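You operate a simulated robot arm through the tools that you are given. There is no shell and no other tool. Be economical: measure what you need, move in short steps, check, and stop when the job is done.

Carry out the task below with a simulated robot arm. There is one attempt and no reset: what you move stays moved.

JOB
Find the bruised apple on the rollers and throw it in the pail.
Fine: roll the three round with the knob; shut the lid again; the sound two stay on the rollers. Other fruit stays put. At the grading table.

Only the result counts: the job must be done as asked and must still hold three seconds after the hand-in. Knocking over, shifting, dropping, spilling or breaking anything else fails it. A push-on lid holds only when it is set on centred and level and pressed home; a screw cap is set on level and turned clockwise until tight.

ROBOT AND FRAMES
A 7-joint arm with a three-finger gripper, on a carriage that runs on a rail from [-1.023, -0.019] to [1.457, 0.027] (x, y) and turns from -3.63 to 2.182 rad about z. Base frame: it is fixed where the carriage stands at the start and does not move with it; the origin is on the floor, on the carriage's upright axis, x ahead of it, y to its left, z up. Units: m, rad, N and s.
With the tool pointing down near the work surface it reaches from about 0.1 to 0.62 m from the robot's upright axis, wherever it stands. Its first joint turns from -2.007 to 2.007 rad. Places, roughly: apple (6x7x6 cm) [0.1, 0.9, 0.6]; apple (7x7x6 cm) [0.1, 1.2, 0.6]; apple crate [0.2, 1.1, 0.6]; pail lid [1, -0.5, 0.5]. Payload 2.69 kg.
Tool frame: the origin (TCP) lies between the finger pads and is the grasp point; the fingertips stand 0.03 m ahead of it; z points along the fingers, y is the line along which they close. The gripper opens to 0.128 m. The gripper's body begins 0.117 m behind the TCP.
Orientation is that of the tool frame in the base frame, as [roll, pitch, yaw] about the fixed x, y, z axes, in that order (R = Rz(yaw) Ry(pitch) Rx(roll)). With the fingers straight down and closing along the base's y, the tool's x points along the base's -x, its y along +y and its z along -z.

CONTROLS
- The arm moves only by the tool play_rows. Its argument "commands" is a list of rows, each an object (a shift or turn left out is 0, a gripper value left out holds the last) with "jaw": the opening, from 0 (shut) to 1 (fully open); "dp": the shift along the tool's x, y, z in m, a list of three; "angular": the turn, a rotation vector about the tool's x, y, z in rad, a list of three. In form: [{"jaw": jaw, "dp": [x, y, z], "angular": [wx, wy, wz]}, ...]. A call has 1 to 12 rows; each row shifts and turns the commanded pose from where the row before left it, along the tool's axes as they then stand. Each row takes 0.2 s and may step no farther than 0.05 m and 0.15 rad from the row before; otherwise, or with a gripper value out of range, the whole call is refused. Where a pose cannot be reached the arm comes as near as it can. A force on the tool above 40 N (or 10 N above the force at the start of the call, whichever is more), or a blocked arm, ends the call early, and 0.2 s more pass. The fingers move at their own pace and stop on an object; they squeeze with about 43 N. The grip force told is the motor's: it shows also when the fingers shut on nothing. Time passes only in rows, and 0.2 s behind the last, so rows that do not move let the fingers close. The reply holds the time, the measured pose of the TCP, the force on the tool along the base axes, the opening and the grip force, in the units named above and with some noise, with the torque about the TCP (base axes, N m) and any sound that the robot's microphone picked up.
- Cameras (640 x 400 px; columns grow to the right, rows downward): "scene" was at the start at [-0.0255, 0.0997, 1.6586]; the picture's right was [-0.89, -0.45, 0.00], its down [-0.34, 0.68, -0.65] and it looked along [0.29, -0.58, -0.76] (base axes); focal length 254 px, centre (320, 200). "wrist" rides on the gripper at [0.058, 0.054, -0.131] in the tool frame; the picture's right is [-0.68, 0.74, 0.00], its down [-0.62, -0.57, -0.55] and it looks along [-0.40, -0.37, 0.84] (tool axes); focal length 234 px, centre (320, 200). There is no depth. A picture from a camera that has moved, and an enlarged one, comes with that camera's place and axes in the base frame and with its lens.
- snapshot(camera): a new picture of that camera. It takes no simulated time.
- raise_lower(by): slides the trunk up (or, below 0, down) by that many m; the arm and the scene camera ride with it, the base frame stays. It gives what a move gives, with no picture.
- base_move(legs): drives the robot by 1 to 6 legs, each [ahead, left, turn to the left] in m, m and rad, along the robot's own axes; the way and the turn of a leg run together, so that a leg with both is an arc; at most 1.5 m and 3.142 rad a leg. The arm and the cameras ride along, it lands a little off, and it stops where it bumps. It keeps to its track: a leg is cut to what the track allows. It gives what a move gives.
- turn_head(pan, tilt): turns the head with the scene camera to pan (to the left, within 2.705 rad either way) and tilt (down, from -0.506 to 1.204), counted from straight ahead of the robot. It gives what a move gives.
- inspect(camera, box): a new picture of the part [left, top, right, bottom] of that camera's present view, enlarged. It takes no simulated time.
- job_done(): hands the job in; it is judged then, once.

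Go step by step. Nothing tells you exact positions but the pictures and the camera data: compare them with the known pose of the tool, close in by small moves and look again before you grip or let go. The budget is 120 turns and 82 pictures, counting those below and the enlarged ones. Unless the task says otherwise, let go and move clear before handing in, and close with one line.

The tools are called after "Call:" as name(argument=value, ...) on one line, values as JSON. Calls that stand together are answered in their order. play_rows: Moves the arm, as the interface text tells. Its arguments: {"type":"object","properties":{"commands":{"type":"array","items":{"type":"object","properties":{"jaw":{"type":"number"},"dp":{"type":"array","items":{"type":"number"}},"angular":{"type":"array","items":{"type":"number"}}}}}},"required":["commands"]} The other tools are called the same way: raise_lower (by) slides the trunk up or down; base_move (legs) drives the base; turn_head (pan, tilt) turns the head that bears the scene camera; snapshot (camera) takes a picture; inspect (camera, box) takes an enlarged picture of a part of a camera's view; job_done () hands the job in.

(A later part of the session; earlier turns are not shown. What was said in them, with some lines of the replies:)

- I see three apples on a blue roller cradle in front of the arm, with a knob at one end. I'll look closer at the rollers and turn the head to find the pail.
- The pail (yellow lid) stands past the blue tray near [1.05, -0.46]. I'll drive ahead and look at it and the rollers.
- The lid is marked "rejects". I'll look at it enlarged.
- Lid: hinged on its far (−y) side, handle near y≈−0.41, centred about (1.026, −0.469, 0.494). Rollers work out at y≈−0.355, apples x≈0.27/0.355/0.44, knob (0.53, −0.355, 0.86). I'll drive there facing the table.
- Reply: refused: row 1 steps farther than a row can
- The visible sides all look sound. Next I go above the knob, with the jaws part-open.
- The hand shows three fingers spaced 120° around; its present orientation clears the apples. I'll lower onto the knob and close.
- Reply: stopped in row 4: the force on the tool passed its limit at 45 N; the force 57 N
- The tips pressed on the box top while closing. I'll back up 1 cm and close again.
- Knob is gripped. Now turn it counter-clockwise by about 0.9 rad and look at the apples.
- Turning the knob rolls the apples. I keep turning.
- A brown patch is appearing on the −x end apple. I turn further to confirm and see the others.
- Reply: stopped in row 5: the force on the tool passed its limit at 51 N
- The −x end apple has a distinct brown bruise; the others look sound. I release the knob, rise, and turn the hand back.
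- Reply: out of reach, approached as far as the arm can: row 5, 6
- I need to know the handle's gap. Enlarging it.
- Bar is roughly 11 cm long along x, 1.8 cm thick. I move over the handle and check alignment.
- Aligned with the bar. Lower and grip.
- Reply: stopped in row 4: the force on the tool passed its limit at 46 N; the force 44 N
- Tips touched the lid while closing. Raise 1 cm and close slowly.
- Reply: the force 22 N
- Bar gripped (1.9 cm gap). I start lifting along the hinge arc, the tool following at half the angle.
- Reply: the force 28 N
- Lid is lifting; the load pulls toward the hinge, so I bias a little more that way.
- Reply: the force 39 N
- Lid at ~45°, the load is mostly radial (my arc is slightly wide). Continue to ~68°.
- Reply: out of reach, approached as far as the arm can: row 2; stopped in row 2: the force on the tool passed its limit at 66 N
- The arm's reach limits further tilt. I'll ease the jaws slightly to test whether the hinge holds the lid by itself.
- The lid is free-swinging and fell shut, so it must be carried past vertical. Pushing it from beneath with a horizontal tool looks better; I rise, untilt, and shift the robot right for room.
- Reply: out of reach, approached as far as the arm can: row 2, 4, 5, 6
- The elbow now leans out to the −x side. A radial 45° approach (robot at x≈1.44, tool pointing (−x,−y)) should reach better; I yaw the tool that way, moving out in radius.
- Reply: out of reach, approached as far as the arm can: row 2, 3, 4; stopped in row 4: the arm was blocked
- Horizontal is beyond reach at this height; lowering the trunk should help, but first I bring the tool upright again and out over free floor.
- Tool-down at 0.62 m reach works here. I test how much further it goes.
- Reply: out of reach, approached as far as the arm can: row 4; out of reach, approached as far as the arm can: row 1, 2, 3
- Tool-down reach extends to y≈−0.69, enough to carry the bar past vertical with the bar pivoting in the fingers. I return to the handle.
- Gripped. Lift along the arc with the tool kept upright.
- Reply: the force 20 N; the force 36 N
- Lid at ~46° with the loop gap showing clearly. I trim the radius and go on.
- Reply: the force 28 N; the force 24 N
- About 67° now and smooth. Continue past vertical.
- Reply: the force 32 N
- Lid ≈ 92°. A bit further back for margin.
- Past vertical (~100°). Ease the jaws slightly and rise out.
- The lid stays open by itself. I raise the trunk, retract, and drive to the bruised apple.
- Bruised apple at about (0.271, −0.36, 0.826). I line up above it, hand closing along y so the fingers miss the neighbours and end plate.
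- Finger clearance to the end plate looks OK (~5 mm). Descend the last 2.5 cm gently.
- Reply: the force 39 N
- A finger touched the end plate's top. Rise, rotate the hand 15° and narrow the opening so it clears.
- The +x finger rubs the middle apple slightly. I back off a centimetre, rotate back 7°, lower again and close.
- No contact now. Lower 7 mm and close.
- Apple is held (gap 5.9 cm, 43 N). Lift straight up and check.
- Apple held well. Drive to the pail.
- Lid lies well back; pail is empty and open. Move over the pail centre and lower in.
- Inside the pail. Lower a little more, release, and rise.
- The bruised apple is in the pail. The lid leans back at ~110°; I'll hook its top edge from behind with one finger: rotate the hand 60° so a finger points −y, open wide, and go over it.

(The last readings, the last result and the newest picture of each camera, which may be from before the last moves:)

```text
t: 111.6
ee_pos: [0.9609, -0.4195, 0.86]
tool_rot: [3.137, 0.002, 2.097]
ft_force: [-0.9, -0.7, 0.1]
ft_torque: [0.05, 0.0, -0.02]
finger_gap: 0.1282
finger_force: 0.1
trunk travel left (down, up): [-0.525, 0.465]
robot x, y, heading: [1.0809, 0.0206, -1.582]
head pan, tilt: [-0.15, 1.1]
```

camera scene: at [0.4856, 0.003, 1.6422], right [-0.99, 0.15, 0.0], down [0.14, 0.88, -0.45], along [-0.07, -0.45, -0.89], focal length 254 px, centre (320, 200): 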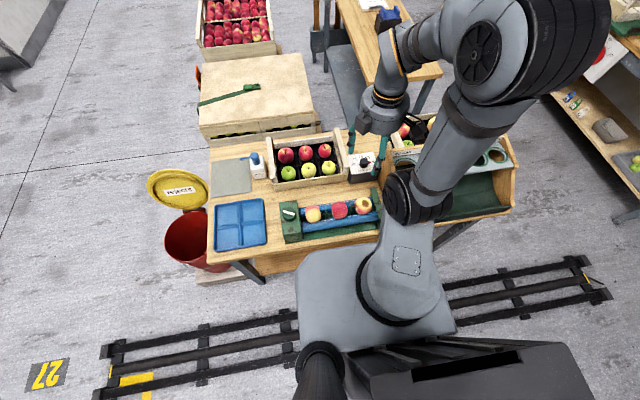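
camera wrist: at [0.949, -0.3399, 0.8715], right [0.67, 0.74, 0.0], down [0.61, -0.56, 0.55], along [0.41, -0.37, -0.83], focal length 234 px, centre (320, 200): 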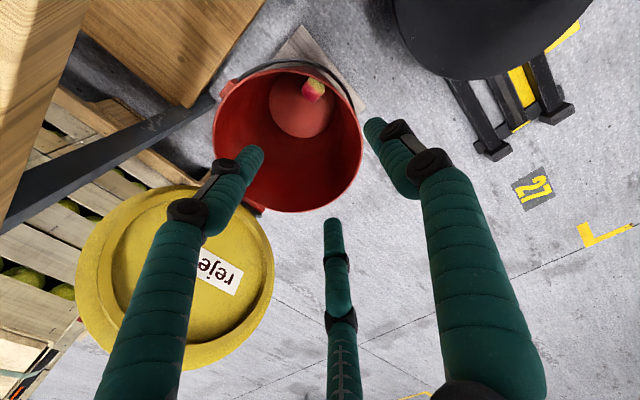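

Call:
play_rows(commands=[{"dp": [-0.0394, -0.0103, 0]}, {"dp": [-0.0394, -0.0103, 0]}, {"dp": [-0.0394, -0.0103, 0]}, {"dp": [-0.0394, -0.0103, 0]}, {"dp": [-0.0394, -0.0103, 0]}, {"dp": [-0.0394, -0.0103, 0]}, {}])

Call:
snapshot(camera="wrist")

Call:
snapshot(camera="scene")

```text
t: 113.2
ee_pos: [1.0281, -0.6546, 0.8635]
tool_rot: [3.137, 0.003, 2.098]
ft_force: [-0.6, 0.2, -0.2]
ft_torque: [0.05, -0.02, -0.01]
finger_gap: 0.1284
finger_force: 0.0
trunk travel left (down, up): [-0.525, 0.465]
robot x, y, heading: [1.0784, 0.0214, -1.586]
head pan, tilt: [-0.15, 1.1]
```

```text
14 pictures are left
camera wrist: at [1.0457, -0.5773, 0.9952], right [0.98, -0.21, 0.01], down [-0.18, -0.82, 0.55], along [-0.11, -0.54, -0.84], focal length 234 px, centre (320, 200)
```

wrist: 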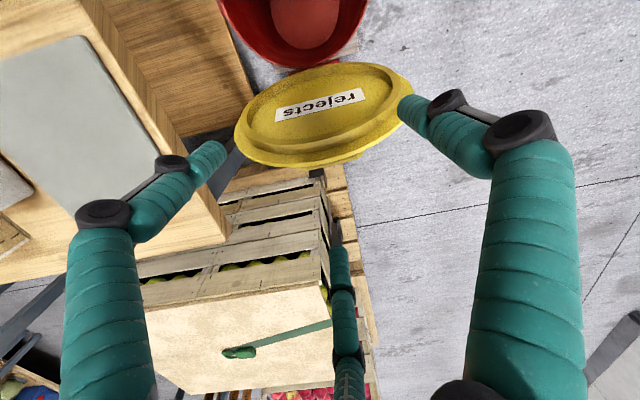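

```text
13 pictures are left
camera scene: at [1.2393, 0.0154, 1.3422], right [-0.99, 0.17, 0.0], down [0.15, 0.88, -0.45], along [-0.07, -0.45, -0.89], focal length 254 px, centre (320, 200)
```

scene: 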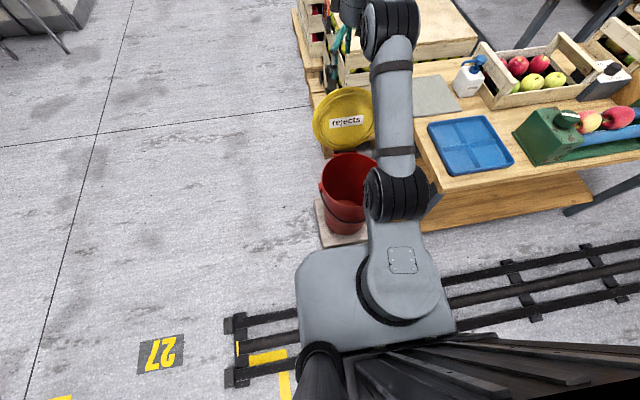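

The lid's top edge is at about (1.03, −0.678, 0.767), between the fingers' planned positions. Lower 10.5 cm straddling it.

Call:
play_rows(commands=[{"dp": [0, 0, 0.04]}, {"dp": [0, 0, 0.035]}, {"dp": [0, 0, 0.03]}, {}])

Call:
snapshot(camera="wrist")

```text
t: 114.2
ee_pos: [1.0275, -0.6568, 0.757]
tool_rot: [3.137, 0.002, 2.098]
ft_force: [0.1, -0.3, 0.4]
ft_torque: [0.0, -0.01, 0.0]
finger_gap: 0.128
finger_force: 0.1
trunk travel left (down, up): [-0.525, 0.465]
robot x, y, heading: [1.0827, 0.0218, -1.584]
head pan, tilt: [-0.15, 1.1]
```

```text
12 pictures are left
camera wrist: at [1.045, -0.5788, 0.8893], right [0.98, -0.21, 0.01], down [-0.18, -0.82, 0.55], along [-0.11, -0.54, -0.84], focal length 234 px, centre (320, 200)
```

wrist: 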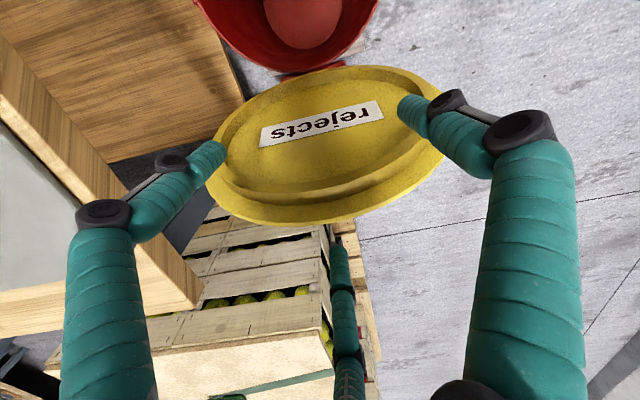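

The −y finger is behind the edge, 2.7 cm below its top. Lower 1 cm more and pull toward +y.

Call:
play_rows(commands=[{"dp": [0, 0, 0.01]}, {"dp": [0.0346, 0.02, 0]}, {"dp": [0.026, 0.015, 0]}, {}])

Call:
play_rows(commands=[{"dp": [0.026, 0.015, 0]}, {}])

Call:
snapshot(camera="wrist")

```text
t: 115.2
ee_pos: [1.0305, -0.586, 0.7475]
tool_rot: [3.139, 0.002, 2.098]
ft_force: [-0.1, 0.0, -0.2]
ft_torque: [0.01, 0.01, -0.03]
finger_gap: 0.1279
finger_force: 0.0
trunk travel left (down, up): [-0.525, 0.465]
robot x, y, heading: [1.0802, 0.0212, -1.586]
head pan, tilt: [-0.15, 1.1]
```

```text
t: 115.8
ee_pos: [1.0303, -0.5552, 0.7485]
tool_rot: [3.138, 0.005, 2.101]
ft_force: [0.7, 0.3, 0.9]
ft_torque: [-0.02, 0.01, 0.02]
finger_gap: 0.128
finger_force: 0.1
trunk travel left (down, up): [-0.525, 0.465]
robot x, y, heading: [1.0786, 0.0207, -1.585]
head pan, tilt: [-0.15, 1.1]
```

```text
11 pictures are left
camera wrist: at [1.0462, -0.4772, 0.8802], right [0.98, -0.21, 0.01], down [-0.18, -0.82, 0.55], along [-0.11, -0.54, -0.84], focal length 234 px, centre (320, 200)
```

wrist: 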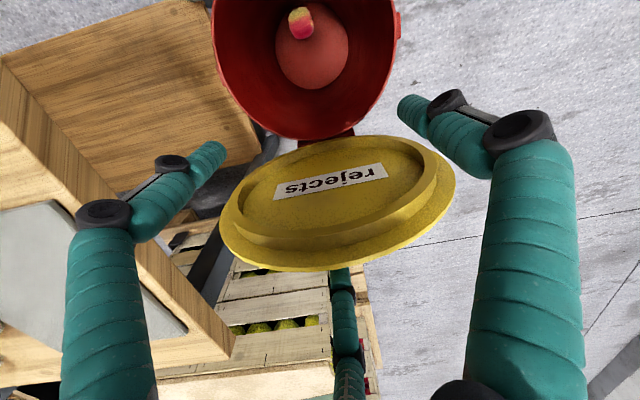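

The finger is behind the lid now. Keep pulling.

Call:
play_rows(commands=[{"dp": [0.026, 0.015, 0]}, {"dp": [0.022, 0.0125, 0]}, {}])

Call:
snapshot(camera="wrist")

```text
t: 116.6
ee_pos: [1.0285, -0.5011, 0.7447]
tool_rot: [3.138, 0.003, 2.098]
ft_force: [-0.6, -0.4, -0.4]
ft_torque: [-0.03, 0.04, -0.02]
finger_gap: 0.1281
finger_force: 0.1
trunk travel left (down, up): [-0.525, 0.465]
robot x, y, heading: [1.0784, 0.0195, -1.589]
head pan, tilt: [-0.15, 1.1]
```

```text
10 pictures are left
camera wrist: at [1.0457, -0.4223, 0.8758], right [0.98, -0.21, 0.01], down [-0.18, -0.82, 0.55], along [-0.11, -0.54, -0.84], focal length 234 px, centre (320, 200)
```

wrist: 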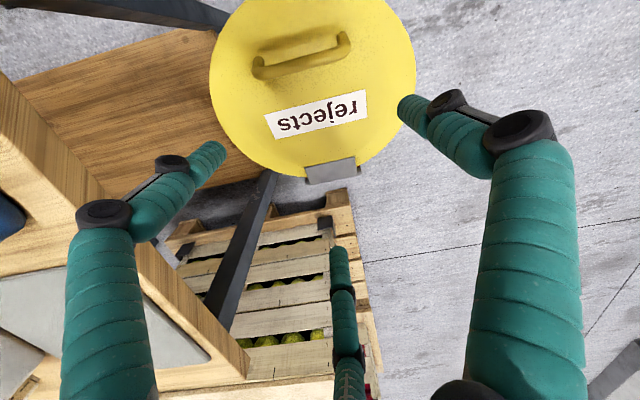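

The lid passed vertical and swung shut. I raise clear and check the lid, pail and rollers.

Call:
play_rows(commands=[{"dp": [0, 0, -0.05]}, {"dp": [0, 0, -0.05]}, {"dp": [0.04, 0.023, 0]}, {"dp": [0.04, 0.023, 0]}, {}])

Call:
raise_lower(by=0.3)

Call:
base_move(legs=[[0, -0.3, 0]])

Call:
snapshot(camera="scene")

Call:
inspect(camera="scene", box=[200, 150, 310, 280])

```text
t: 117.8
ee_pos: [1.0285, -0.4078, 0.8456]
tool_rot: [3.138, 0.003, 2.099]
ft_force: [0.7, -0.2, -0.6]
ft_torque: [-0.01, -0.01, 0.01]
finger_gap: 0.1278
finger_force: 0.0
trunk travel left (down, up): [-0.525, 0.465]
robot x, y, heading: [1.0835, 0.0202, -1.585]
head pan, tilt: [-0.15, 1.1]
```

```text
t: 120.8
ee_pos: [1.0284, -0.4092, 1.1451]
tool_rot: [3.138, 0.004, 2.099]
ft_force: [0.0, -0.8, 1.0]
ft_torque: [-0.01, -0.02, 0.02]
finger_gap: 0.1282
finger_force: 0.1
trunk travel left (down, up): [-0.825, 0.165]
robot x, y, heading: [1.0842, 0.0219, -1.579]
head pan, tilt: [-0.15, 1.1]
```

```text
t: 122.8
ee_pos: [0.7256, -0.4161, 1.146]
tool_rot: [3.137, 0.003, 2.109]
ft_force: [1.0, 0.2, 0.0]
ft_torque: [0.01, -0.03, -0.03]
finger_gap: 0.1281
finger_force: 0.1
trunk travel left (down, up): [-0.825, 0.165]
robot x, y, heading: [0.7748, 0.0156, -1.575]
head pan, tilt: [-0.15, 1.1]
```

```text
9 pictures are left
camera scene: at [0.9329, 0.0113, 1.6422], right [-0.99, 0.15, 0.0], down [0.14, 0.88, -0.45], along [-0.07, -0.45, -0.89], focal length 254 px, centre (320, 200)
```

scene: 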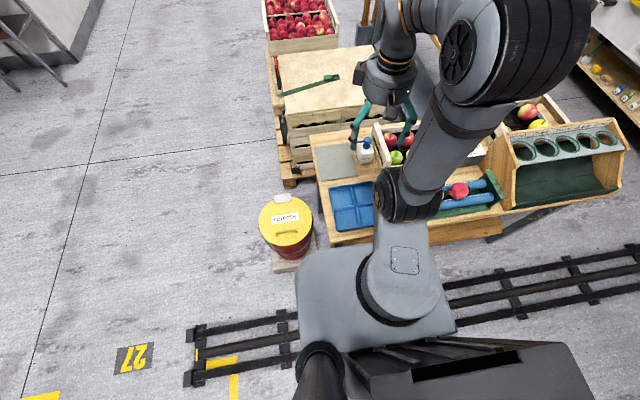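

```text
3.08 times, centred on (255, 215) of scene
camera zoom: at [0.9329, 0.0113, 1.6422], right [-0.99, 0.15, 0.0], down [0.14, 0.88, -0.45], along [-0.07, -0.45, -0.89], focal length 782 px, centre (520, 154)
```

zoom: 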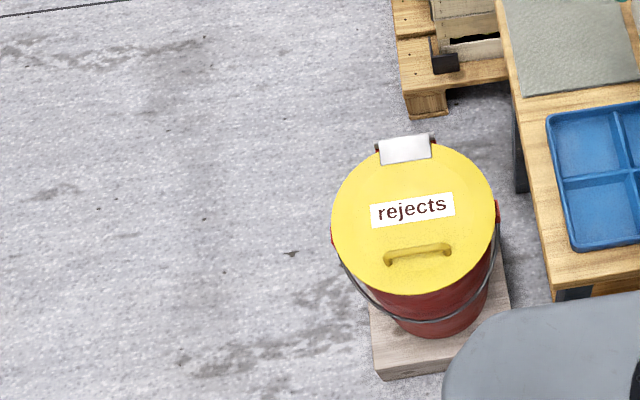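

Lid is shut squarely on the pail. A last look at the two apples left on the rollers.

Call:
base_move(legs=[[0, -0.35, 0]])

Call:
snapshot(camera="scene")

Call:
snapshot(camera="wrist")

```text
t: 125.1
ee_pos: [0.387, -0.4227, 1.1449]
tool_rot: [3.138, 0.003, 2.119]
ft_force: [-0.1, 0.7, -0.2]
ft_torque: [-0.05, -0.03, 0.02]
finger_gap: 0.1278
finger_force: 0.1
trunk travel left (down, up): [-0.825, 0.165]
robot x, y, heading: [0.432, 0.0117, -1.566]
head pan, tilt: [-0.15, 1.1]
```

```text
7 pictures are left
camera scene: at [0.59, 0.0061, 1.6422], right [-0.99, 0.15, 0.0], down [0.13, 0.88, -0.45], along [-0.07, -0.45, -0.89], focal length 254 px, centre (320, 200)
```

scene: 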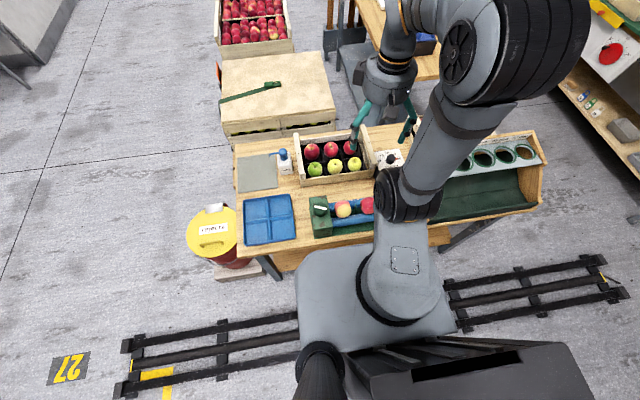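

```text
6 pictures are left
camera wrist: at [0.4025, -0.3441, 1.2776], right [0.98, -0.19, 0.01], down [-0.17, -0.82, 0.55], along [-0.1, -0.54, -0.84], focal length 234 px, centre (320, 200)
```

wrist: 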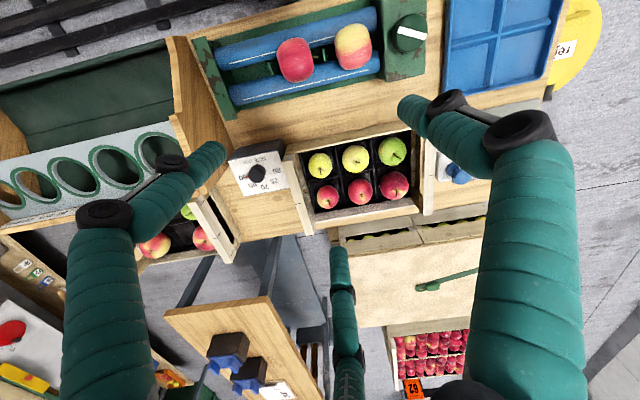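

The two sound apples are still on the rollers, the other fruit hasn't moved, the lid is shut and the hand is clear. I'm handing in.

Call:
job_done()

```text
The job is handed in.
```

The bruised apple is in the pail with the lid shut, and the two sound apples are still on the rollers.
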